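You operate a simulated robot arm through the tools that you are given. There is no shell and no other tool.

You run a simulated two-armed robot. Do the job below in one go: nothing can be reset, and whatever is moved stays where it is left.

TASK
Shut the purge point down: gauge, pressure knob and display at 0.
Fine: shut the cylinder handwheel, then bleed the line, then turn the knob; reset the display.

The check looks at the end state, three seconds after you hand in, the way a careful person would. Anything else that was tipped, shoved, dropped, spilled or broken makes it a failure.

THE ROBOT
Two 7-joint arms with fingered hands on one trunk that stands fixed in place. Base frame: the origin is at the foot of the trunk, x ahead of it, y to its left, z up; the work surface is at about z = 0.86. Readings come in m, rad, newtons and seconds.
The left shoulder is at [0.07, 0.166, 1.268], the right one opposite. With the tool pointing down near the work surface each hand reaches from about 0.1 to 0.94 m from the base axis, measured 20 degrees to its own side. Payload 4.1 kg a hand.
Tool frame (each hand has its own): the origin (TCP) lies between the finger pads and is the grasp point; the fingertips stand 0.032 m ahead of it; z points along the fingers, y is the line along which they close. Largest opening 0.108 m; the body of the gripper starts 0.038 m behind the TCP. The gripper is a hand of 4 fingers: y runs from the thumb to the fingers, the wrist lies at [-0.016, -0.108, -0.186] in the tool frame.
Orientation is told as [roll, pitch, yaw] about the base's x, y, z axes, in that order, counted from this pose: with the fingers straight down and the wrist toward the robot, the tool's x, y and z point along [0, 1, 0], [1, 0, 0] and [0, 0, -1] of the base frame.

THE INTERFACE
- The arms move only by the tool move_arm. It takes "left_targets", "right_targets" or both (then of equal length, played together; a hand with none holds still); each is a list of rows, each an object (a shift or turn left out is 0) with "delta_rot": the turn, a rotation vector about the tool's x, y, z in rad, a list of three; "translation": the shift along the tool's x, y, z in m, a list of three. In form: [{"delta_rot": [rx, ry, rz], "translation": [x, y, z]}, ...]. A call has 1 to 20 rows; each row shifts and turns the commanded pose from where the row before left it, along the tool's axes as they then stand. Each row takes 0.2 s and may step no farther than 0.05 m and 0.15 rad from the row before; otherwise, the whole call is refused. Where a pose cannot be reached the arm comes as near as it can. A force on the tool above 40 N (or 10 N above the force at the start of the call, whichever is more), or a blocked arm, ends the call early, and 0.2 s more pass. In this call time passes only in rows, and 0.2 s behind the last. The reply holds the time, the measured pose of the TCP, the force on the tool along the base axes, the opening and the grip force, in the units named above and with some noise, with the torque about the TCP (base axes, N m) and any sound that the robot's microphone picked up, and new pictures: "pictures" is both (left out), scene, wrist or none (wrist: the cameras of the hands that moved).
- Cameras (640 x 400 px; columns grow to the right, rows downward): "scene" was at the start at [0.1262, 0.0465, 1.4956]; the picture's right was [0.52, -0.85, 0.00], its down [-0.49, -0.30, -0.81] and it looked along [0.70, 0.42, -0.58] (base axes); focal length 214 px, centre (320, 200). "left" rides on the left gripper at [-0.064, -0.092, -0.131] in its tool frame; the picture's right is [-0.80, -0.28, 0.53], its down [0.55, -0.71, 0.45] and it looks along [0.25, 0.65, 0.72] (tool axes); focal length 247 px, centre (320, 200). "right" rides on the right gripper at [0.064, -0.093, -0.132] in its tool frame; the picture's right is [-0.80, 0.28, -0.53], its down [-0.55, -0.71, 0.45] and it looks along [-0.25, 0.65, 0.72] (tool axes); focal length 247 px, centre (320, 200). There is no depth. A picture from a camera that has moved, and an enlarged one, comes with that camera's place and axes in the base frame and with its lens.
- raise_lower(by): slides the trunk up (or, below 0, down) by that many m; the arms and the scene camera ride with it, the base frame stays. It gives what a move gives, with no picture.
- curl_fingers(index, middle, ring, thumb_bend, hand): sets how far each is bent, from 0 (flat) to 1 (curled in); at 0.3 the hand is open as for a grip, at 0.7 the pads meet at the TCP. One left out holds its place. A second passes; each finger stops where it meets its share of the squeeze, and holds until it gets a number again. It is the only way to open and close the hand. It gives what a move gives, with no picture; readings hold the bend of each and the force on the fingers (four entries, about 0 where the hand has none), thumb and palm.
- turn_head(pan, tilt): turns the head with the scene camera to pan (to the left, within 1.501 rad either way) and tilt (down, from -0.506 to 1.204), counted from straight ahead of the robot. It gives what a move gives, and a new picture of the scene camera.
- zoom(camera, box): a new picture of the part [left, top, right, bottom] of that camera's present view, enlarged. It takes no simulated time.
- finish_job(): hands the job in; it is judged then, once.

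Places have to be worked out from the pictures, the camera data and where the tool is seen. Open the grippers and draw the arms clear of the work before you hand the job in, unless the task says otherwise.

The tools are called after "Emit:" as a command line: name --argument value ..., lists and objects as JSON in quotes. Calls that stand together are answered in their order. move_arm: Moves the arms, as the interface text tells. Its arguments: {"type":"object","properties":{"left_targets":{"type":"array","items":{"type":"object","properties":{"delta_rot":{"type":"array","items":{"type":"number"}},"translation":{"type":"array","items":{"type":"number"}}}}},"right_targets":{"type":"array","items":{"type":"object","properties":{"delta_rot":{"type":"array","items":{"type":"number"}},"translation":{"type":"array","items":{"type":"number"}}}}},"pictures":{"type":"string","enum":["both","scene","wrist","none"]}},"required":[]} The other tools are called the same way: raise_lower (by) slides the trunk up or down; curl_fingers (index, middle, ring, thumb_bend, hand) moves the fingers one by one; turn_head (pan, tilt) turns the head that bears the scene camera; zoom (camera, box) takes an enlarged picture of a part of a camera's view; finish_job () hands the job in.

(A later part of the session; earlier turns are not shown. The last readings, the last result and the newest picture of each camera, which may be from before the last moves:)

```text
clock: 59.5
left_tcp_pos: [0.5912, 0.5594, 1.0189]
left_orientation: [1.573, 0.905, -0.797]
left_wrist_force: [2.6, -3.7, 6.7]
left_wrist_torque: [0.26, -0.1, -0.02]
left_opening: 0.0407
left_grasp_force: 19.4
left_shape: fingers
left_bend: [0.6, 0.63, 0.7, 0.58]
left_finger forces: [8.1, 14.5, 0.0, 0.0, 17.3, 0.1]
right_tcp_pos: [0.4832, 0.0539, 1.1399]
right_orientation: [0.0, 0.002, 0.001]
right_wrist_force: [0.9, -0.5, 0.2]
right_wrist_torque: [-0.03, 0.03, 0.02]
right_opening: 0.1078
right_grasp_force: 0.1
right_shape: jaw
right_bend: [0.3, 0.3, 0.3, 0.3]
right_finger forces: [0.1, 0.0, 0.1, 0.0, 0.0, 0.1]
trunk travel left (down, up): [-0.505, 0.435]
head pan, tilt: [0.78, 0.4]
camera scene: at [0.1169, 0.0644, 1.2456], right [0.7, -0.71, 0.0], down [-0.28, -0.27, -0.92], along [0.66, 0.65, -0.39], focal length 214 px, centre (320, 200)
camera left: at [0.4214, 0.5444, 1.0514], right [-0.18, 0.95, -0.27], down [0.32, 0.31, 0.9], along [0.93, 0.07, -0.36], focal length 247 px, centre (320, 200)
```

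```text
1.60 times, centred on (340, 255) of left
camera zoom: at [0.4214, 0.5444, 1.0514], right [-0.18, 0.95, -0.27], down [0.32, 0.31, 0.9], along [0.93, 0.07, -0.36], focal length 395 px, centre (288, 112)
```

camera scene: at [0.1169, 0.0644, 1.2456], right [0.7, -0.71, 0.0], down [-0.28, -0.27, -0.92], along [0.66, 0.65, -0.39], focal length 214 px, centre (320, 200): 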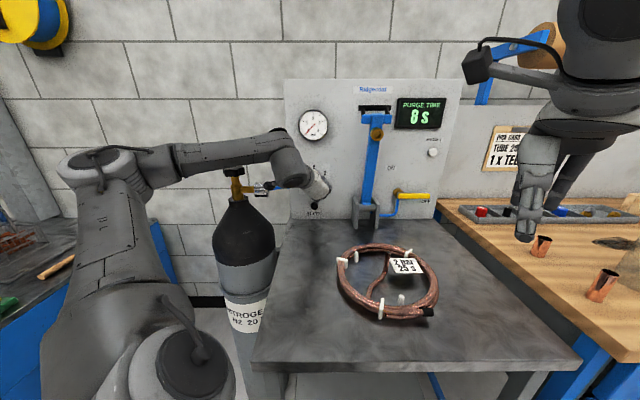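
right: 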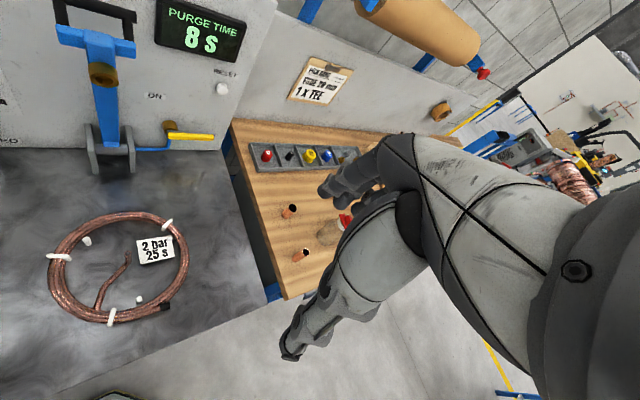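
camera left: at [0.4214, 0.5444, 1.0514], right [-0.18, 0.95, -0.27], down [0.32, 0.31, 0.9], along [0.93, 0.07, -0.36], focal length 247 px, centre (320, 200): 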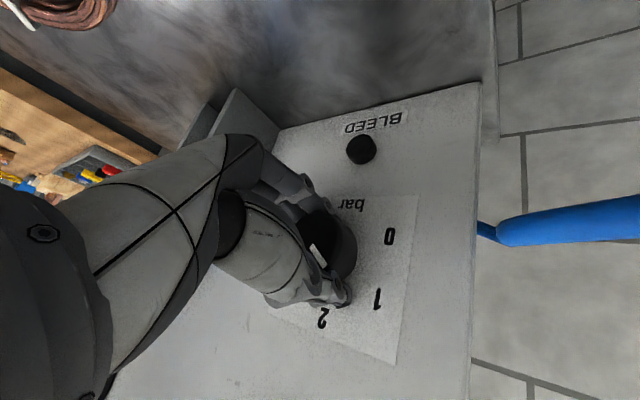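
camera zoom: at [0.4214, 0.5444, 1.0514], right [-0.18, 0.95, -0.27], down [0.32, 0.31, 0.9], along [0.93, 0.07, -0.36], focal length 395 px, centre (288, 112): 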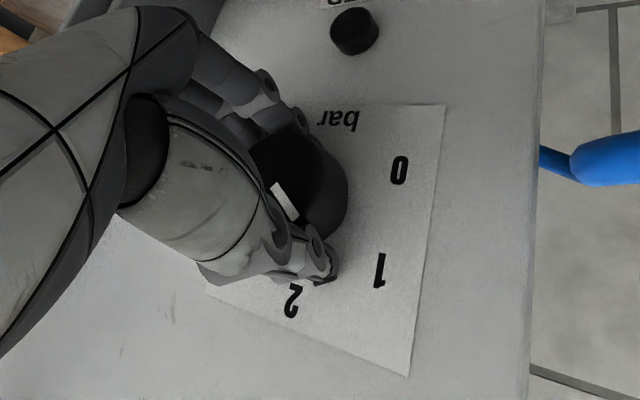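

About 100° is done; the knob is now near 1. I'll release, wind back and regrip for the second stroke.

Emit:
curl_fingers --hand "left" --index 0.3 --middle 0.3 --ring 0.3 --thumb_bend 0.3

Emit:
move_arm --left_targets '[{"delta_rot": [0, 0, 0.14]}, {"delta_rot": [0, 0, 0.14]}, {"delta_rot": [0, 0, 0.14]}, {"delta_rot": [0, 0, 0.14]}, {"delta_rot": [0, 0, 0.14]}, {"delta_rot": [0, 0, 0.14]}, {"delta_rot": [0, 0, 0.14]}, {"delta_rot": [0, 0, 0.14]}, {"delta_rot": [0, 0, 0.14]}, {"delta_rot": [0, 0, 0.14]}]' --pictures "both"

Emit:
zoom --camera "left" --box '[240, 130, 440, 380]'

```text
clock: 60.5
left_tcp_pos: [0.5908, 0.5611, 1.0173]
left_orientation: [1.571, 0.908, -0.799]
left_wrist_force: [-0.3, 0.1, 0.1]
left_wrist_torque: [-0.03, 0.02, 0.01]
left_opening: 0.1081
left_grasp_force: 0.1
left_shape: fingers
left_bend: [0.3, 0.3, 0.3, 0.3]
left_finger forces: [0.0, 0.1, 0.0, 0.1, 0.1, 0.1]
right_tcp_pos: [0.4832, 0.0557, 1.1391]
right_orientation: [0.001, 0.001, -0.002]
right_wrist_force: [-0.2, 0.5, 0.0]
right_wrist_torque: [-0.01, -0.02, -0.01]
right_opening: 0.1077
right_grasp_force: 0.0
right_shape: jaw
right_bend: [0.3, 0.3, 0.3, 0.3]
right_finger forces: [0.1, 0.0, 0.1, 0.0, 0.1, 0.1]
trunk travel left (down, up): [-0.505, 0.435]
head pan, tilt: [0.78, 0.4]
```

```text
clock: 62.7
left_tcp_pos: [0.5906, 0.5598, 1.018]
left_orientation: [-1.572, 0.833, 2.342]
left_wrist_force: [0.4, 0.0, -0.2]
left_wrist_torque: [0.0, 0.0, 0.0]
left_opening: 0.1081
left_grasp_force: 0.0
left_shape: fingers
left_bend: [0.3, 0.3, 0.3, 0.3]
left_finger forces: [0.0, 0.1, 0.1, 0.0, 0.1, 0.0]
right_tcp_pos: [0.4838, 0.055, 1.1396]
right_orientation: [0.001, 0.003, 0.0]
right_wrist_force: [0.3, -0.6, -0.4]
right_wrist_torque: [-0.02, -0.04, -0.02]
right_opening: 0.1076
right_grasp_force: 0.0
right_shape: jaw
right_bend: [0.3, 0.3, 0.3, 0.3]
right_finger forces: [0.1, 0.0, 0.0, 0.0, 0.0, 0.0]
trunk travel left (down, up): [-0.505, 0.435]
head pan, tilt: [0.78, 0.4]
camera scene: at [0.1174, 0.0656, 1.2454], right [0.7, -0.71, 0.0], down [-0.28, -0.27, -0.92], along [0.65, 0.65, -0.39], focal length 214 px, centre (320, 200)
camera left: at [0.507, 0.4574, 1.1292], right [0.1, 0.66, 0.75], down [0.94, -0.32, 0.15], along [0.34, 0.68, -0.65], focal length 247 px, centre (320, 200)
```

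scene: 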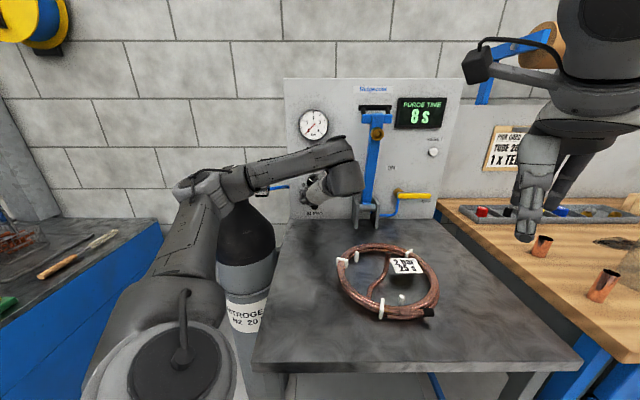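
left: 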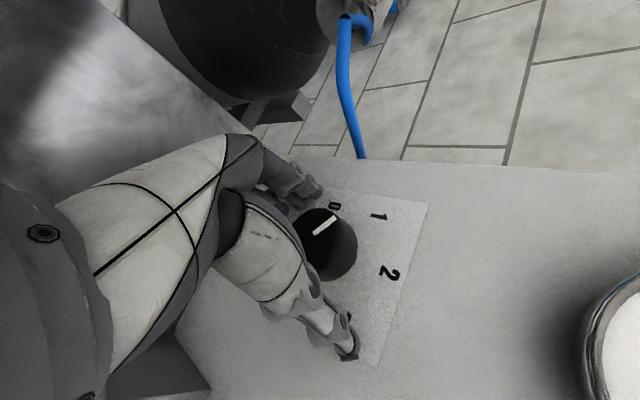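

```text
1.60 times, centred on (340, 255) of left
camera zoom: at [0.507, 0.4574, 1.1292], right [0.1, 0.66, 0.75], down [0.94, -0.32, 0.15], along [0.34, 0.68, -0.65], focal length 395 px, centre (288, 112)
```

zoom: 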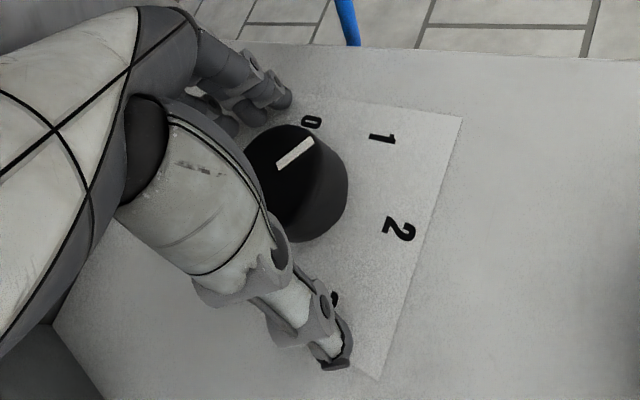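

The knob mark now points between 0 and 1. The elbow has dropped lower than before, so I'll check its clearance from the cylinder valve.

Emit:
zoom --camera "scene" --box '[160, 100, 380, 260]'

Emit:
zoom --camera "right" --box '[0, 0, 640, 400]'

```text
2.50 times, centred on (270, 180) of scene
camera zoom: at [0.1174, 0.0656, 1.2454], right [0.7, -0.71, 0.0], down [-0.28, -0.27, -0.92], along [0.65, 0.65, -0.39], focal length 536 px, centre (445, 250)
```

zoom: 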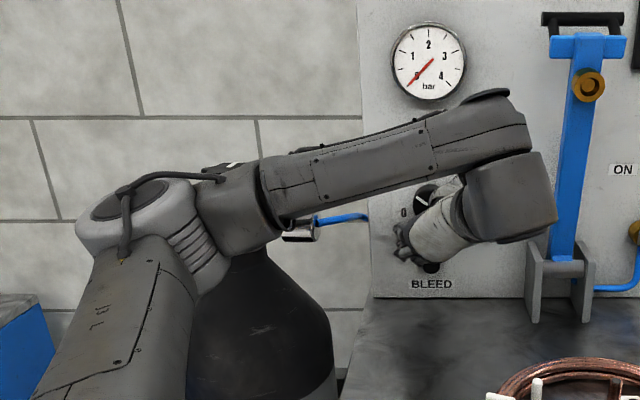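

```text
1.00 times, centred on (320, 200) of right (not enlarged: the box is as wide or as high as the picture)
camera zoom: at [0.3926, 0.1185, 1.2694], right [0.28, -0.8, 0.53], down [-0.71, -0.55, -0.45], along [0.65, -0.25, -0.72], focal length 247 px, centre (320, 200)
```

zoom: 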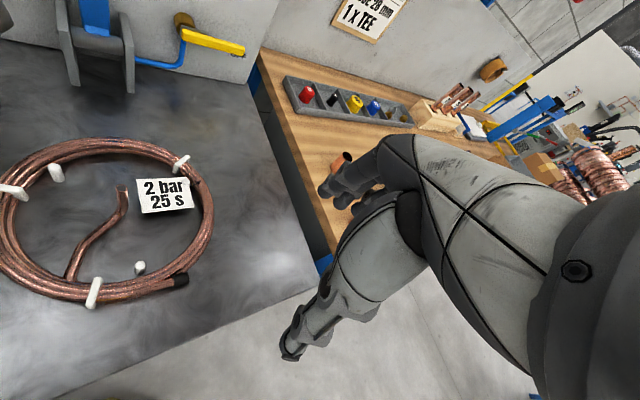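

The elbow clears the handwheel by well over 10 cm. From the 3D geometry the dial has 60° steps with 0 at the lower left (about 210°), and the mark sits near 1, so about 70–80° remain. I'll back up one more step and regrip.

Emit:
move_arm --left_targets '[{"delta_rot": [0, 0, 0.14]}]' --pictures "none"

Emit:
curl_fingers --hand "left" --index 0.7 --middle 0.7 --ring 0.7 --thumb_bend 0.7

Emit:
zoom --camera "left" --box '[240, 130, 440, 380]'

```text
clock: 63.1
left_tcp_pos: [0.5917, 0.5585, 1.018]
left_orientation: [-1.573, 0.691, 2.341]
left_wrist_force: [-0.9, 0.1, 0.1]
left_wrist_torque: [0.0, 0.02, 0.02]
left_opening: 0.1079
left_grasp_force: 0.1
left_shape: fingers
left_bend: [0.3, 0.3, 0.3, 0.3]
left_finger forces: [0.1, 0.1, 0.0, 0.0, 0.0, 0.0]
right_tcp_pos: [0.484, 0.0539, 1.1388]
right_orientation: [0.001, 0.001, 0.001]
right_wrist_force: [-0.1, 0.3, 0.1]
right_wrist_torque: [0.05, -0.02, 0.0]
right_opening: 0.1078
right_grasp_force: 0.0
right_shape: jaw
right_bend: [0.3, 0.3, 0.3, 0.3]
right_finger forces: [0.0, 0.0, 0.0, 0.0, 0.1, 0.0]
trunk travel left (down, up): [-0.505, 0.435]
head pan, tilt: [0.78, 0.4]
```

```text
clock: 64.1
left_tcp_pos: [0.5899, 0.5591, 1.0179]
left_orientation: [-1.572, 0.695, 2.343]
left_wrist_force: [-10.9, -4.1, -6.1]
left_wrist_torque: [-0.26, 0.44, 0.29]
left_opening: 0.0411
left_grasp_force: 21.1
left_shape: fingers
left_bend: [0.59, 0.6, 0.7, 0.58]
left_finger forces: [9.7, 18.8, 0.0, 0.0, 14.1, 0.1]
right_tcp_pos: [0.4823, 0.0556, 1.1389]
right_orientation: [0.0, -0.001, -0.001]
right_wrist_force: [0.6, 0.0, -0.3]
right_wrist_torque: [0.03, -0.01, -0.04]
right_opening: 0.1075
right_grasp_force: 0.1
right_shape: jaw
right_bend: [0.3, 0.3, 0.3, 0.3]
right_finger forces: [0.0, 0.1, 0.1, 0.0, 0.0, 0.1]
trunk travel left (down, up): [-0.505, 0.435]
head pan, tilt: [0.78, 0.4]
```

```text
1.60 times, centred on (340, 255) of left
camera zoom: at [0.5163, 0.4464, 1.1261], right [0.18, 0.58, 0.79], down [0.94, -0.33, 0.03], along [0.28, 0.74, -0.61], focal length 395 px, centre (288, 112)
```

zoom: 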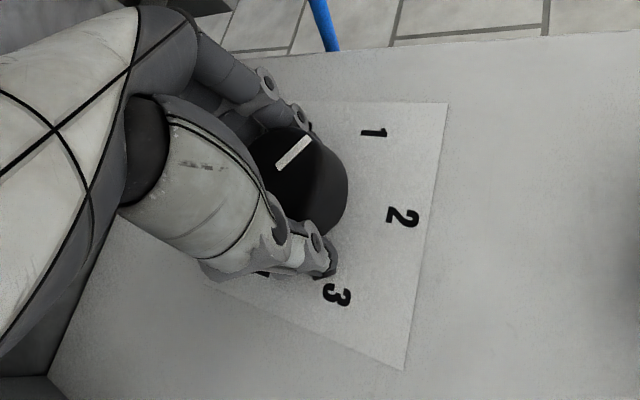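

Gripped again at 21 N. I'll turn counterclockwise 0.84 rad first, then check the mark.

Emit:
move_arm --left_targets '[{"delta_rot": [0, 0, -0.12]}, {"delta_rot": [0, 0, -0.12]}, {"delta_rot": [0, 0, -0.12]}, {"delta_rot": [0, 0, -0.12]}, {"delta_rot": [0, 0, -0.12]}, {"delta_rot": [0, 0, -0.12]}, {"delta_rot": [0, 0, -0.12]}]' --pictures "wrist"

Emit:
zoom --camera "left" --box '[240, 130, 440, 380]'

Emit:
zoom --camera "scene" --box '[160, 100, 380, 260]'

```text
clock: 65.7
left_tcp_pos: [0.5908, 0.5592, 1.0185]
left_orientation: [-1.607, 1.537, 2.307]
left_wrist_force: [-5.4, -5.0, -0.3]
left_wrist_torque: [-0.01, 0.11, -0.1]
left_opening: 0.0411
left_grasp_force: 19.6
left_shape: fingers
left_bend: [0.6, 0.62, 0.7, 0.58]
left_finger forces: [8.6, 15.6, 0.1, 0.1, 15.9, 0.0]
right_tcp_pos: [0.4827, 0.0544, 1.1401]
right_orientation: [0.001, -0.002, -0.001]
right_wrist_force: [0.0, 0.9, 0.4]
right_wrist_torque: [-0.01, 0.02, -0.01]
right_opening: 0.1073
right_grasp_force: 0.1
right_shape: jaw
right_bend: [0.3, 0.3, 0.3, 0.3]
right_finger forces: [0.0, 0.0, 0.1, 0.0, 0.0, 0.0]
trunk travel left (down, up): [-0.505, 0.435]
head pan, tilt: [0.78, 0.4]
camera left: at [0.4534, 0.5113, 1.1125], right [-0.17, 0.94, 0.31], down [0.72, -0.1, 0.69], along [0.67, 0.34, -0.66], focal length 247 px, centre (320, 200)
```

left: 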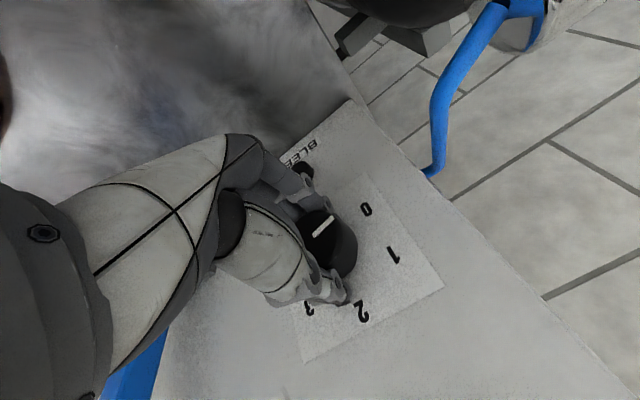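

```text
1.60 times, centred on (340, 255) of left
camera zoom: at [0.4534, 0.5113, 1.1125], right [-0.17, 0.94, 0.31], down [0.72, -0.1, 0.69], along [0.67, 0.34, -0.66], focal length 395 px, centre (288, 112)
```

zoom: 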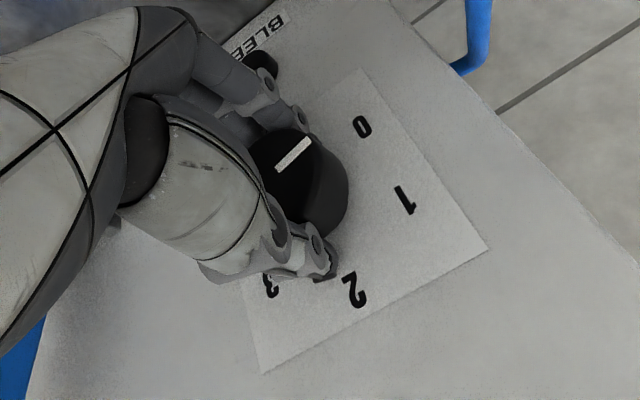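

```text
2.50 times, centred on (270, 180) of scene
camera zoom: at [0.1167, 0.0652, 1.2455], right [0.7, -0.71, 0.0], down [-0.28, -0.27, -0.92], along [0.66, 0.65, -0.39], focal length 536 px, centre (445, 250)
```

zoom: 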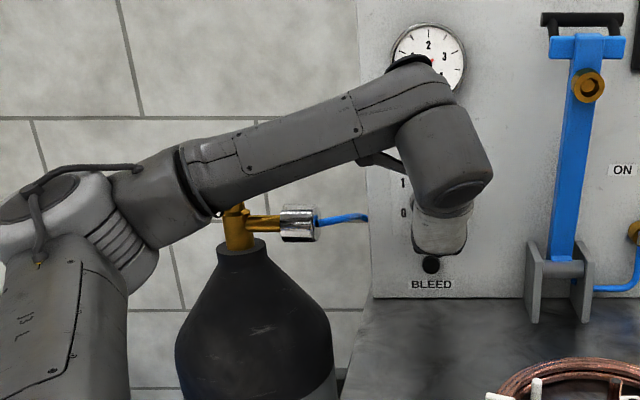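

The knob is now near 0.5, with roughly 0.55 rad left. Continuing in smaller steps, watching for the end stop.

Emit:
move_arm --left_targets '[{"delta_rot": [0, 0, -0.1]}, {"delta_rot": [0, 0, -0.1]}, {"delta_rot": [0, 0, -0.1]}, {"delta_rot": [0, 0, -0.1]}]' --pictures "wrist"

Emit:
zoom --camera "left" --box '[240, 130, 440, 380]'

```text
clock: 66.7
left_tcp_pos: [0.5918, 0.5581, 1.0189]
left_orientation: [1.574, 1.205, -0.794]
left_wrist_force: [-0.5, -3.0, 4.1]
left_wrist_torque: [0.41, 0.25, 0.03]
left_opening: 0.0412
left_grasp_force: 18.6
left_shape: fingers
left_bend: [0.6, 0.62, 0.7, 0.58]
left_finger forces: [8.6, 11.0, 0.0, 0.0, 17.8, 0.1]
right_tcp_pos: [0.483, 0.0543, 1.1381]
right_orientation: [0.0, 0.0, -0.001]
right_wrist_force: [-0.5, 0.5, -0.6]
right_wrist_torque: [-0.04, 0.01, -0.01]
right_opening: 0.1077
right_grasp_force: 0.1
right_shape: jaw
right_bend: [0.3, 0.3, 0.3, 0.3]
right_finger forces: [0.1, 0.0, 0.0, 0.0, 0.0, 0.0]
trunk travel left (down, up): [-0.505, 0.435]
head pan, tilt: [0.78, 0.4]
camera left: at [0.4318, 0.5335, 1.0814], right [-0.21, 0.98, -0.02], down [0.5, 0.12, 0.86], along [0.84, 0.17, -0.52], focal length 247 px, centre (320, 200)
```

left: 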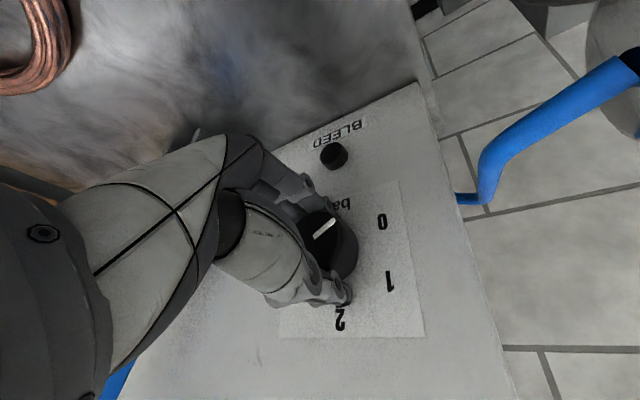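

```text
1.60 times, centred on (340, 255) of left
camera zoom: at [0.4318, 0.5335, 1.0814], right [-0.21, 0.98, -0.02], down [0.5, 0.12, 0.86], along [0.84, 0.17, -0.52], focal length 395 px, centre (288, 112)
```

zoom: 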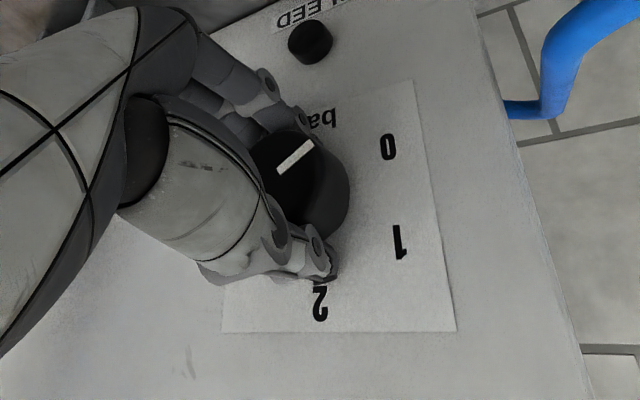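

The mark now computes to about 212°, right at 0, and the torque about the knob axis rose to about 0.47 N m, so the stop is near. I'll nudge a little more to confirm.

Emit:
move_arm --left_targets '[{"delta_rot": [0, 0, -0.06]}, {"delta_rot": [0, 0, -0.06]}]' --pictures "wrist"

Emit:
zoom --camera "left" --box '[240, 130, 440, 380]'

```text
clock: 67.3
left_tcp_pos: [0.5907, 0.5582, 1.0174]
left_orientation: [1.57, 1.085, -0.799]
left_wrist_force: [-0.3, -2.6, 3.6]
left_wrist_torque: [0.31, 0.37, -0.16]
left_opening: 0.0408
left_grasp_force: 20.2
left_shape: fingers
left_bend: [0.61, 0.62, 0.7, 0.57]
left_finger forces: [8.1, 15.5, 0.1, 0.0, 16.6, 0.0]
right_tcp_pos: [0.4824, 0.0542, 1.1396]
right_orientation: [0.0, 0.001, -0.001]
right_wrist_force: [0.1, -0.3, 0.4]
right_wrist_torque: [-0.04, -0.02, 0.02]
right_opening: 0.1074
right_grasp_force: 0.0
right_shape: jaw
right_bend: [0.3, 0.3, 0.3, 0.3]
right_finger forces: [0.1, 0.0, 0.0, 0.0, 0.0, 0.0]
trunk travel left (down, up): [-0.505, 0.435]
head pan, tilt: [0.78, 0.4]
camera left: at [0.4266, 0.5392, 1.0694], right [-0.2, 0.97, -0.12], down [0.43, 0.2, 0.88], along [0.88, 0.13, -0.46], focal length 247 px, centre (320, 200)
```

left: 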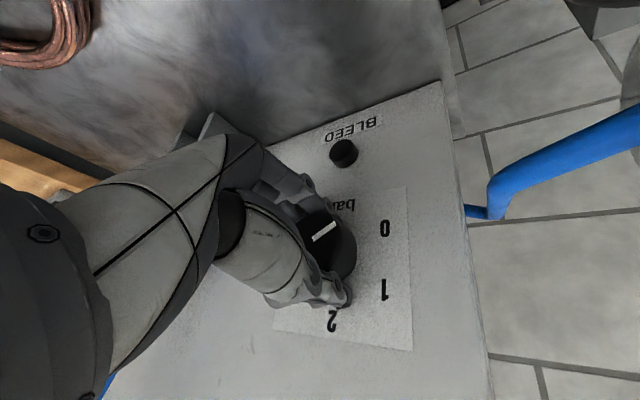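

```text
1.60 times, centred on (340, 255) of left
camera zoom: at [0.4266, 0.5392, 1.0694], right [-0.2, 0.97, -0.12], down [0.43, 0.2, 0.88], along [0.88, 0.13, -0.46], focal length 395 px, centre (288, 112)
```

zoom: 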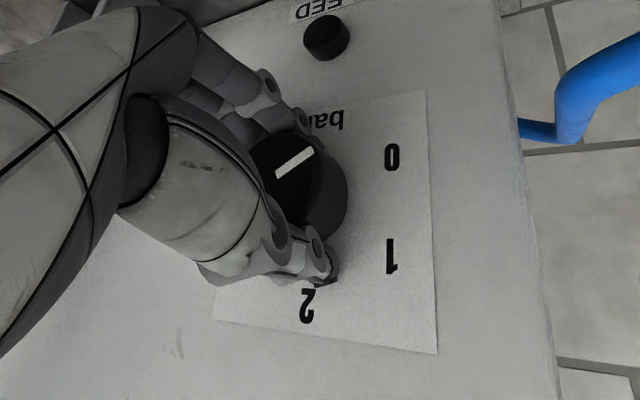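

The grip now slips on the knob at a steady 0.48 N m, so it's at its 0 stop. I'll release and back straight out to look.

Emit:
curl_fingers --hand "left" --index 0.3 --middle 0.3 --ring 0.3 --thumb_bend 0.3

Emit:
move_arm --left_targets '[{"translation": [0, 0, -0.03]}, {"translation": [0, 0, -0.03]}, {"translation": [0, 0, -0.03]}, {"translation": [0, 0, -0.03]}]' --pictures "both"

Emit:
zoom --camera "left" --box '[300, 130, 500, 380]'

Emit:
zoom --camera "scene" --box '[200, 80, 460, 250]'

```text
clock: 68.3
left_tcp_pos: [0.5912, 0.5588, 1.0179]
left_orientation: [1.571, 1.087, -0.801]
left_wrist_force: [0.8, -0.7, -0.4]
left_wrist_torque: [0.01, 0.01, 0.0]
left_opening: 0.1082
left_grasp_force: 0.0
left_shape: fingers
left_bend: [0.3, 0.3, 0.3, 0.3]
left_finger forces: [0.1, 0.0, 0.0, 0.0, 0.1, 0.0]
right_tcp_pos: [0.4835, 0.0554, 1.1387]
right_orientation: [0.0, 0.003, 0.0]
right_wrist_force: [0.8, -0.2, -0.5]
right_wrist_torque: [-0.02, -0.02, -0.01]
right_opening: 0.1075
right_grasp_force: 0.0
right_shape: jaw
right_bend: [0.3, 0.3, 0.3, 0.3]
right_finger forces: [0.0, 0.0, 0.1, 0.0, 0.0, 0.1]
trunk travel left (down, up): [-0.505, 0.435]
head pan, tilt: [0.78, 0.4]
```

```text
clock: 69.3
left_tcp_pos: [0.5048, 0.4753, 1.0183]
left_orientation: [1.572, 1.087, -0.797]
left_wrist_force: [0.8, -0.2, -0.1]
left_wrist_torque: [-0.02, -0.04, -0.05]
left_opening: 0.1082
left_grasp_force: 0.0
left_shape: fingers
left_bend: [0.3, 0.3, 0.3, 0.3]
left_finger forces: [0.0, 0.0, 0.0, 0.0, 0.1, 0.1]
right_tcp_pos: [0.4825, 0.0551, 1.1398]
right_orientation: [0.001, 0.001, 0.0]
right_wrist_force: [0.2, 0.2, -0.4]
right_wrist_torque: [0.0, -0.03, 0.01]
right_opening: 0.1079
right_grasp_force: 0.1
right_shape: jaw
right_bend: [0.3, 0.3, 0.3, 0.3]
right_finger forces: [0.0, 0.0, 0.0, 0.0, 0.0, 0.1]
trunk travel left (down, up): [-0.505, 0.435]
head pan, tilt: [0.78, 0.4]
camera scene: at [0.1168, 0.0653, 1.2454], right [0.7, -0.71, 0.0], down [-0.28, -0.27, -0.92], along [0.65, 0.65, -0.39], focal length 214 px, centre (320, 200)
camera left: at [0.3403, 0.4549, 1.0699], right [-0.2, 0.97, -0.12], down [0.43, 0.2, 0.88], along [0.88, 0.13, -0.46], focal length 247 px, centre (320, 200)
```

scene: 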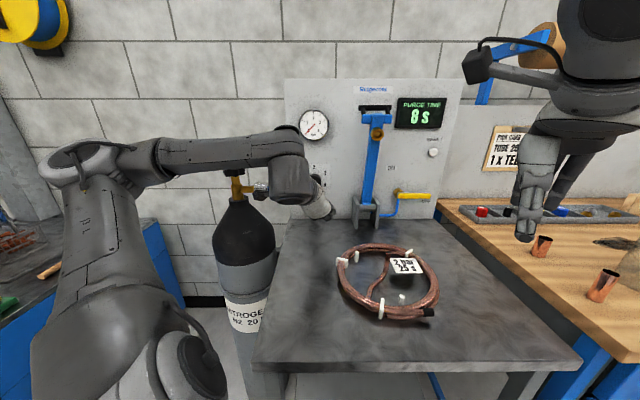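
left: 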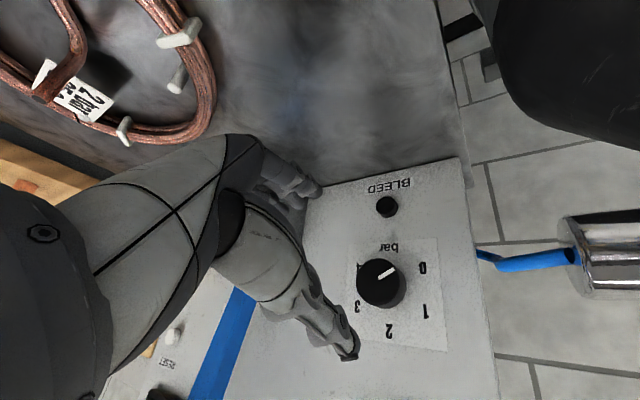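

```text
1.60 times, centred on (400, 255) of left
camera zoom: at [0.3403, 0.4549, 1.0699], right [-0.2, 0.97, -0.12], down [0.43, 0.2, 0.88], along [0.88, 0.13, -0.46], focal length 395 px, centre (192, 112)
```

zoom: 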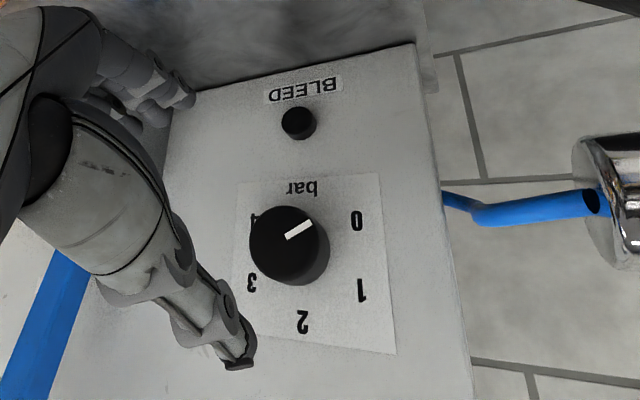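

```text
2.35 times, centred on (330, 165) of scene
camera zoom: at [0.1168, 0.0653, 1.2454], right [0.7, -0.71, 0.0], down [-0.28, -0.27, -0.92], along [0.65, 0.65, -0.39], focal length 505 px, centre (296, 282)
```

zoom: 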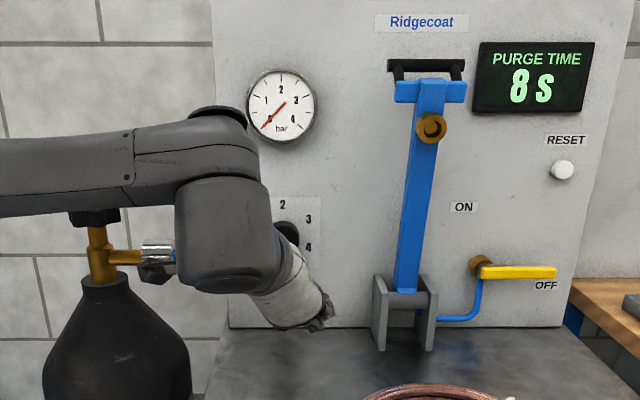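

The knob points straight at 0, the gauge reads 0 and nothing else has moved. I'll lift the left hand up and away from the panel, which also opens the scene camera's view for the RESET job with the right hand.

Emit:
move_arm --left_targets '[{"translation": [0.0186, -0.0354, -0.015]}, {"translation": [0.0186, -0.0354, -0.015]}, {"translation": [0.0186, -0.0354, -0.015]}, {"translation": [0.0186, -0.0354, -0.015]}]' --pictures "both"

Emit:
zoom --camera "scene" --box '[270, 80, 460, 240]'

```text
clock: 70.3
left_tcp_pos: [0.462, 0.4328, 1.179]
left_orientation: [1.571, 1.089, -0.799]
left_wrist_force: [0.0, -1.2, 0.2]
left_wrist_torque: [0.04, 0.01, 0.02]
left_opening: 0.1083
left_grasp_force: 0.0
left_shape: fingers
left_bend: [0.3, 0.3, 0.3, 0.3]
left_finger forces: [0.0, 0.0, 0.0, 0.1, 0.0, 0.0]
right_tcp_pos: [0.4838, 0.0551, 1.1388]
right_orientation: [-0.002, 0.001, 0.0]
right_wrist_force: [-0.7, -0.4, -0.2]
right_wrist_torque: [0.0, -0.02, 0.01]
right_opening: 0.1078
right_grasp_force: 0.0
right_shape: jaw
right_bend: [0.3, 0.3, 0.3, 0.3]
right_finger forces: [0.0, 0.0, 0.0, 0.0, 0.1, 0.1]
trunk travel left (down, up): [-0.505, 0.435]
head pan, tilt: [0.78, 0.4]
camera scene: at [0.1173, 0.0647, 1.2454], right [0.7, -0.71, 0.0], down [-0.28, -0.27, -0.92], along [0.65, 0.65, -0.39], focal length 214 px, centre (320, 200)
camera left: at [0.2981, 0.4124, 1.2309], right [-0.2, 0.97, -0.12], down [0.43, 0.2, 0.88], along [0.88, 0.13, -0.46], focal length 247 px, centre (320, 200)
```

scene: 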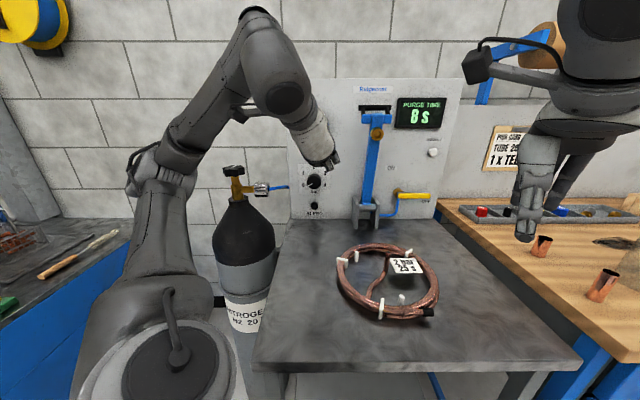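
left: 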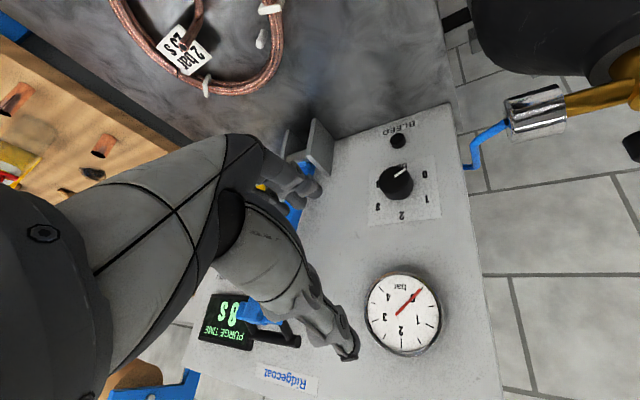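

```text
2.50 times, centred on (365, 160) of scene
camera zoom: at [0.1173, 0.0647, 1.2454], right [0.7, -0.71, 0.0], down [-0.28, -0.27, -0.92], along [0.65, 0.65, -0.39], focal length 536 px, centre (208, 300)
```

zoom: 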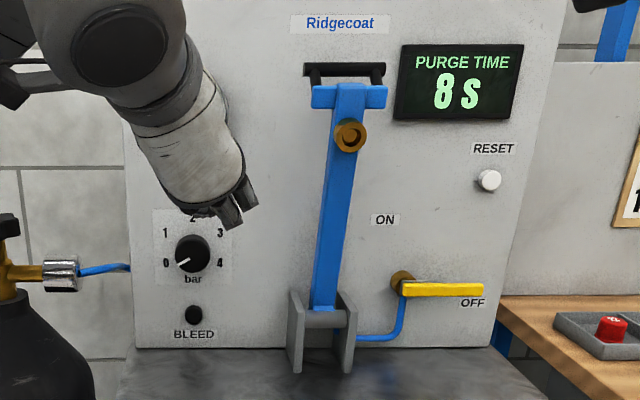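

The left hand is clear, and the scene view confirms the gauge and knob at 0. Next I'll carry the right hand forward over the cart and yaw it toward the RESET button, at about (0.880, 0.2985, 1.12).

Emit:
move_arm --right_targets '[{"translation": [0.0238, 0.0343, 0]}, {"translation": [0.0238, 0.0343, 0]}, {"translation": [0.0238, 0.0343, 0]}, {"translation": [0.0238, 0.0343, 0]}, {"delta_rot": [0, 0, -0.145]}, {"delta_rot": [0, 0, -0.145]}, {"delta_rot": [0, 0, -0.145]}, {"delta_rot": [0, 0, -0.145]}]' --pictures "both"

```text
clock: 72.1
left_tcp_pos: [0.4629, 0.4339, 1.1786]
left_orientation: [1.57, 1.088, -0.8]
left_wrist_force: [0.2, 1.0, -0.6]
left_wrist_torque: [0.0, -0.01, 0.0]
left_opening: 0.1086
left_grasp_force: 0.0
left_shape: fingers
left_bend: [0.3, 0.3, 0.3, 0.3]
left_finger forces: [0.1, 0.1, 0.1, 0.1, 0.1, 0.1]
right_tcp_pos: [0.6213, 0.1487, 1.1388]
right_orientation: [0.0, 0.0, 0.58]
right_wrist_force: [0.5, -0.9, 0.7]
right_wrist_torque: [0.0, -0.02, -0.02]
right_opening: 0.1077
right_grasp_force: 0.0
right_shape: jaw
right_bend: [0.3, 0.3, 0.3, 0.3]
right_finger forces: [0.0, 0.1, 0.0, 0.1, 0.0, 0.0]
trunk travel left (down, up): [-0.505, 0.435]
head pan, tilt: [0.78, 0.4]
camera scene: at [0.1177, 0.0653, 1.2454], right [0.7, -0.71, 0.0], down [-0.28, -0.27, -0.92], along [0.65, 0.65, -0.39], focal length 214 px, centre (320, 200)
camera right: at [0.5101, 0.1516, 1.2695], right [0.68, -0.51, 0.53], down [-0.29, -0.85, -0.45], along [0.68, 0.15, -0.72], focal length 247 px, centre (320, 200)
```

scene: 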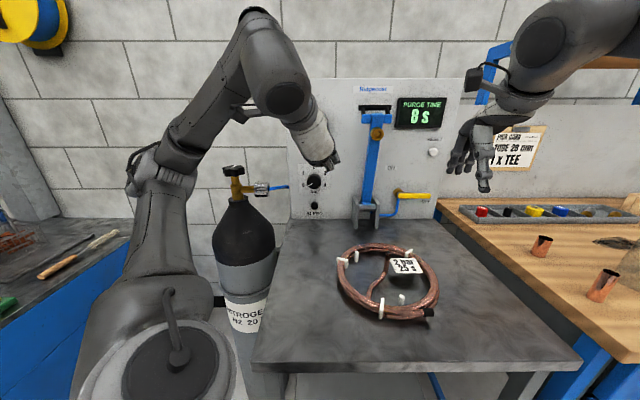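
right: 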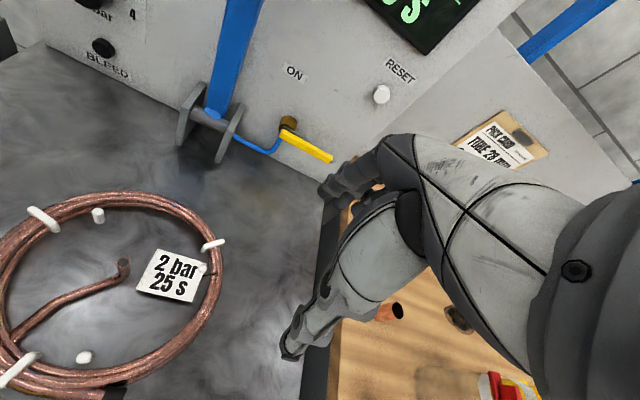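

RESET triangulates again to about (0.881, 0.297, 1.118). I'll square the right hand's yaw to the panel normal and pitch the fingers forward at this distance.

Emit:
move_arm --right_targets '[{"delta_rot": [0, 0, -0.095]}, {"delta_rot": [0, 0, -0.094]}, {"delta_rot": [-0.145, 0, 0]}, {"delta_rot": [-0.145, 0, 0]}, {"delta_rot": [-0.145, 0, 0]}, {"delta_rot": [-0.145, 0, 0]}, {"delta_rot": [-0.145, 0, 0]}, {"delta_rot": [-0.145, 0, 0]}]' --pictures "both"

```text
clock: 73.9
left_tcp_pos: [0.4631, 0.4342, 1.1783]
left_orientation: [1.571, 1.088, -0.8]
left_wrist_force: [-1.0, -0.3, 0.4]
left_wrist_torque: [0.03, -0.04, 0.0]
left_opening: 0.1084
left_grasp_force: 0.0
left_shape: fingers
left_bend: [0.3, 0.3, 0.3, 0.3]
left_finger forces: [0.0, 0.0, 0.1, 0.1, 0.0, 0.0]
right_tcp_pos: [0.6223, 0.1507, 1.1384]
right_orientation: [0.003, -0.87, 0.769]
right_wrist_force: [-0.1, -0.2, 0.5]
right_wrist_torque: [0.06, 0.0, 0.01]
right_opening: 0.1078
right_grasp_force: 0.0
right_shape: jaw
right_bend: [0.3, 0.3, 0.3, 0.3]
right_finger forces: [0.1, 0.1, 0.0, 0.0, 0.0, 0.0]
trunk travel left (down, up): [-0.505, 0.435]
head pan, tilt: [0.78, 0.4]
camera scene: at [0.1177, 0.0653, 1.2454], right [0.7, -0.71, 0.0], down [-0.28, -0.27, -0.92], along [0.65, 0.65, -0.39], focal length 214 px, centre (320, 200)
camera right: at [0.4628, 0.0838, 1.1516], right [0.39, -0.73, 0.56], down [0.3, -0.47, -0.83], along [0.87, 0.49, 0.03], focal length 247 px, centre (320, 200)
```

scene: 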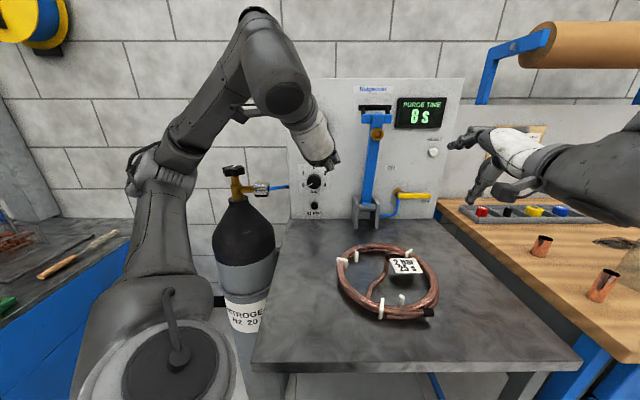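
right: 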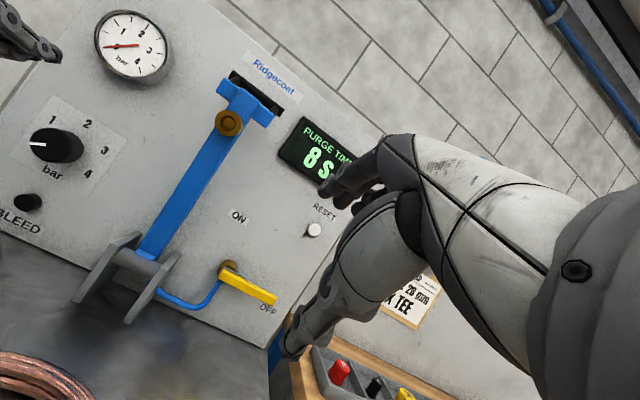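

The right camera also shows the gauge and knob at 0. Continuing the pitch to point straight at the panel.

Emit:
move_arm --right_targets '[{"delta_rot": [-0.14, 0, 0]}, {"delta_rot": [-0.14, 0, 0]}, {"delta_rot": [-0.14, 0, 0]}, {"delta_rot": [-0.14, 0, 0]}, {"delta_rot": [-0.14, 0, 0]}]' --pictures "both"

```text
clock: 75.1
left_tcp_pos: [0.4631, 0.4346, 1.1781]
left_orientation: [1.57, 1.086, -0.803]
left_wrist_force: [0.5, -0.6, 0.0]
left_wrist_torque: [0.01, -0.02, -0.01]
left_opening: 0.1081
left_grasp_force: 0.1
left_shape: fingers
left_bend: [0.3, 0.3, 0.3, 0.3]
left_finger forces: [0.1, 0.0, 0.0, 0.1, 0.0, 0.0]
right_tcp_pos: [0.6221, 0.1496, 1.1386]
right_orientation: [0.686, -1.568, 0.08]
right_wrist_force: [0.4, 0.1, -0.4]
right_wrist_torque: [-0.02, 0.0, 0.02]
right_opening: 0.1078
right_grasp_force: 0.0
right_shape: jaw
right_bend: [0.3, 0.3, 0.3, 0.3]
right_finger forces: [0.1, 0.0, 0.0, 0.0, 0.0, 0.1]
trunk travel left (down, up): [-0.505, 0.435]
head pan, tilt: [0.78, 0.4]
camera scene: at [0.1179, 0.0662, 1.2453], right [0.7, -0.71, 0.0], down [-0.28, -0.27, -0.92], along [0.65, 0.65, -0.39], focal length 214 px, centre (320, 200)
camera right: at [0.4834, 0.1038, 1.0445], right [0.17, -0.94, 0.28], down [0.7, -0.09, -0.71], along [0.69, 0.32, 0.65], focal length 247 px, centre (320, 200)
```

scene: 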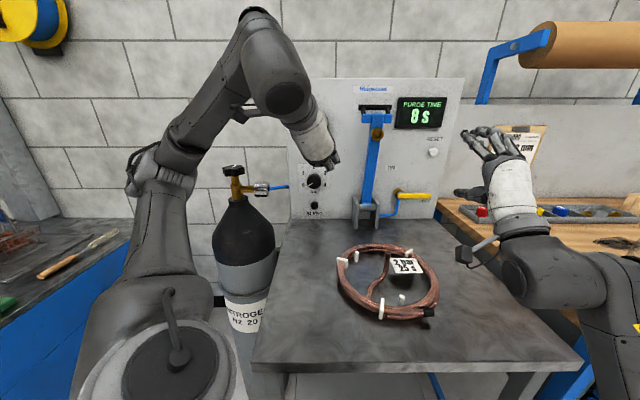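
right: 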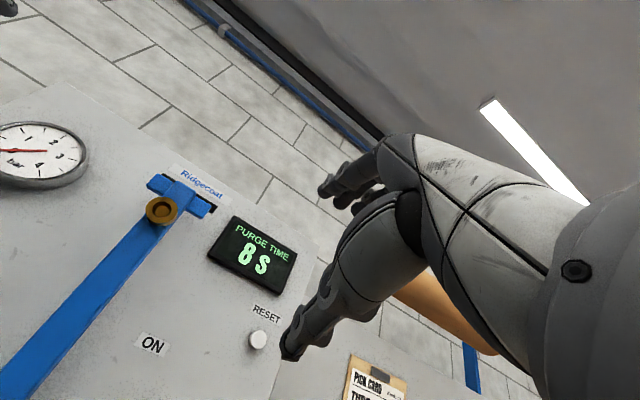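

The right hand points at the panel now, but its forearm rides rather low near the bench. I'll raise the trunk 0.10 m so the arm stays well above the bench items.

Emit:
raise_lower --by 0.1

Emit:
curl_fingers --hand "right" --index 0.7 --middle 0.7 --ring 0.7 --thumb_bend 0.7

Emit:
turn_head --pan 0.4 --tilt 0.45

```text
clock: 76.4
left_tcp_pos: [0.4634, 0.4337, 1.2785]
left_orientation: [1.571, 1.087, -0.798]
left_wrist_force: [0.5, -0.6, -0.1]
left_wrist_torque: [0.01, 0.0, -0.01]
left_opening: 0.1084
left_grasp_force: 0.1
left_shape: fingers
left_bend: [0.3, 0.3, 0.3, 0.3]
left_finger forces: [0.0, 0.1, 0.0, 0.0, 0.0, 0.1]
right_tcp_pos: [0.6207, 0.1514, 1.2389]
right_orientation: [0.18, -1.569, 0.59]
right_wrist_force: [0.7, 0.3, 0.2]
right_wrist_torque: [-0.04, 0.0, 0.0]
right_opening: 0.1078
right_grasp_force: 0.0
right_shape: jaw
right_bend: [0.3, 0.3, 0.3, 0.3]
right_finger forces: [0.1, 0.1, 0.0, 0.1, 0.0, 0.1]
trunk travel left (down, up): [-0.605, 0.335]
head pan, tilt: [0.78, 0.4]
```

```text
clock: 77.4
left_tcp_pos: [0.4625, 0.4334, 1.2777]
left_orientation: [1.57, 1.086, -0.799]
left_wrist_force: [-0.1, -0.3, -0.3]
left_wrist_torque: [0.01, -0.03, -0.01]
left_opening: 0.1084
left_grasp_force: 0.0
left_shape: fingers
left_bend: [0.3, 0.3, 0.3, 0.3]
left_finger forces: [0.0, 0.0, 0.0, 0.1, 0.1, 0.0]
right_tcp_pos: [0.6196, 0.1502, 1.2388]
right_orientation: [0.152, -1.567, 0.618]
right_wrist_force: [0.2, -0.5, 0.4]
right_wrist_torque: [0.01, 0.02, -0.01]
right_opening: 0.0036
right_grasp_force: 0.0
right_shape: fingers
right_bend: [0.7, 0.7, 0.7, 0.7]
right_finger forces: [0.1, 0.0, 0.0, 0.0, 0.0, 0.0]
trunk travel left (down, up): [-0.605, 0.335]
head pan, tilt: [0.78, 0.4]
```

```text
clock: 78.3
left_tcp_pos: [0.4626, 0.433, 1.2782]
left_orientation: [1.572, 1.087, -0.799]
left_wrist_force: [-0.2, 0.7, 0.0]
left_wrist_torque: [0.05, -0.01, 0.02]
left_opening: 0.1085
left_grasp_force: 0.0
left_shape: fingers
left_bend: [0.3, 0.3, 0.3, 0.3]
left_finger forces: [0.0, 0.0, 0.0, 0.0, 0.0, 0.0]
right_tcp_pos: [0.6207, 0.1502, 1.2382]
right_orientation: [0.156, -1.568, 0.614]
right_wrist_force: [0.2, 0.7, -0.3]
right_wrist_torque: [0.01, 0.02, 0.02]
right_opening: 0.0034
right_grasp_force: 0.1
right_shape: fingers
right_bend: [0.7, 0.7, 0.7, 0.7]
right_finger forces: [0.0, 0.0, 0.0, 0.0, 0.1, 0.1]
trunk travel left (down, up): [-0.605, 0.335]
head pan, tilt: [0.4, 0.45]
camera scene: at [0.1359, 0.0365, 1.3407], right [0.39, -0.92, 0.0], down [-0.4, -0.17, -0.9], along [0.83, 0.35, -0.44], focal length 214 px, centre (320, 200)
```

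scene: 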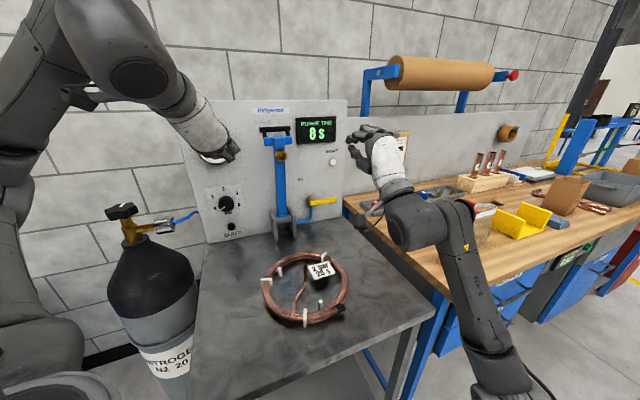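

The right hand is closed for poking and everything is clear. I'll move right 7.5 cm, down 12 cm and forward 22 cm, stopping the fingertips about 4 cm short of RESET.

Emit:
move_arm --right_targets '[{"translation": [-0.0126, -0.02, 0.0366]}, {"translation": [-0.0126, -0.02, 0.0366]}, {"translation": [-0.0126, -0.02, 0.0366]}, {"translation": [-0.0126, -0.02, 0.0366]}, {"translation": [-0.0126, -0.02, 0.0366]}, {"translation": [-0.0126, -0.02, 0.0366]}]' --pictures "both"

Emit:
zoom --camera "scene" --box '[240, 100, 440, 240]'

```text
clock: 79.7
left_tcp_pos: [0.4631, 0.4362, 1.2782]
left_orientation: [1.569, 1.086, -0.8]
left_wrist_force: [-0.4, 1.2, 0.4]
left_wrist_torque: [0.0, 0.0, 0.0]
left_opening: 0.1083
left_grasp_force: 0.1
left_shape: fingers
left_bend: [0.3, 0.3, 0.3, 0.3]
left_finger forces: [0.0, 0.1, 0.0, 0.0, 0.0, 0.0]
right_tcp_pos: [0.8307, 0.2501, 1.1176]
right_orientation: [-0.861, -1.569, 1.631]
right_wrist_force: [0.0, 0.3, -0.4]
right_wrist_torque: [0.04, 0.03, 0.01]
right_opening: 0.0032
right_grasp_force: 0.1
right_shape: fingers
right_bend: [0.7, 0.7, 0.7, 0.7]
right_finger forces: [0.0, 0.0, 0.1, 0.0, 0.0, 0.1]
trunk travel left (down, up): [-0.605, 0.335]
head pan, tilt: [0.4, 0.45]
camera scene: at [0.1358, 0.0389, 1.3406], right [0.39, -0.92, 0.0], down [-0.4, -0.17, -0.9], along [0.83, 0.35, -0.44], focal length 214 px, centre (320, 200)
camera right: at [0.6927, 0.2038, 1.0241], right [0.17, -0.94, 0.28], down [0.7, -0.08, -0.71], along [0.69, 0.32, 0.65], focal length 247 px, centre (320, 200)
```

scene: 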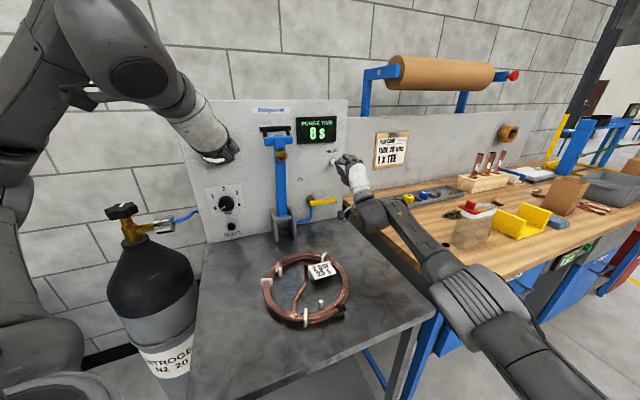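
right: 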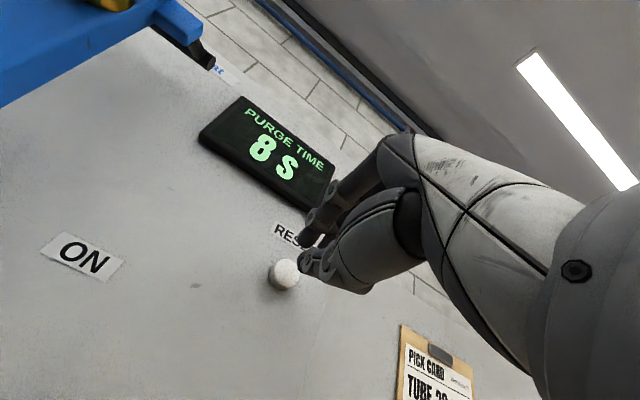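

```text
2.86 times, centred on (340, 170) of scene
camera zoom: at [0.1358, 0.0389, 1.3406], right [0.39, -0.92, 0.0], down [-0.4, -0.17, -0.9], along [0.83, 0.35, -0.44], focal length 613 px, centre (263, 286)
```

zoom: 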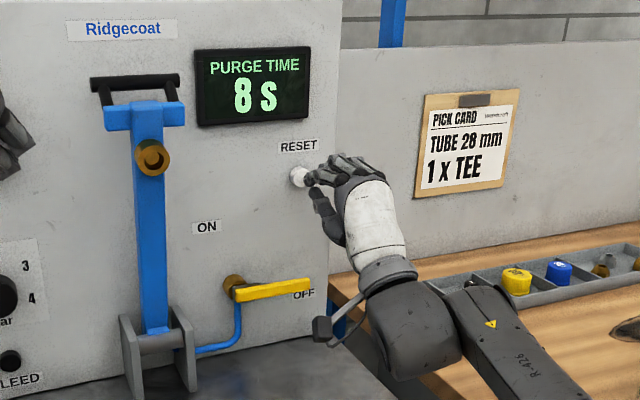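

The fingertips are just short of RESET. I'll zoom in from the wrist camera to check the alignment before pressing.

Emit:
zoom --camera "right" --box '[240, 180, 400, 320]'

Emit:
zoom --camera "scene" --box '[310, 130, 390, 190]'

```text
2.86 times, centred on (320, 250) of right
camera zoom: at [0.6927, 0.2038, 1.0241], right [0.17, -0.94, 0.28], down [0.7, -0.08, -0.71], along [0.69, 0.32, 0.65], focal length 706 px, centre (320, 57)
```

zoom: 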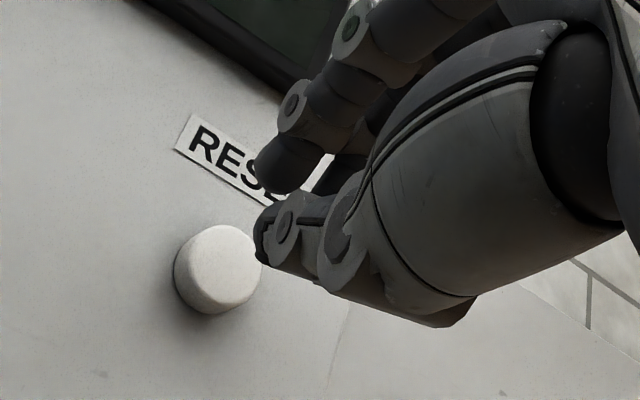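

```text
6.67 times, centred on (350, 160) of scene
camera zoom: at [0.1358, 0.0389, 1.3406], right [0.39, -0.92, 0.0], down [-0.4, -0.17, -0.9], along [0.83, 0.35, -0.44], focal length 1430 px, centre (120, 467)
```

zoom: 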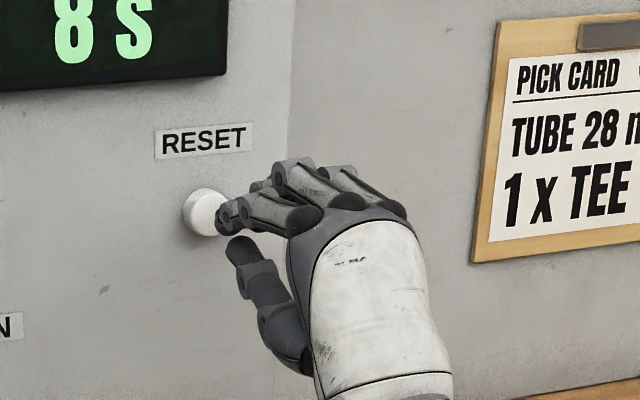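

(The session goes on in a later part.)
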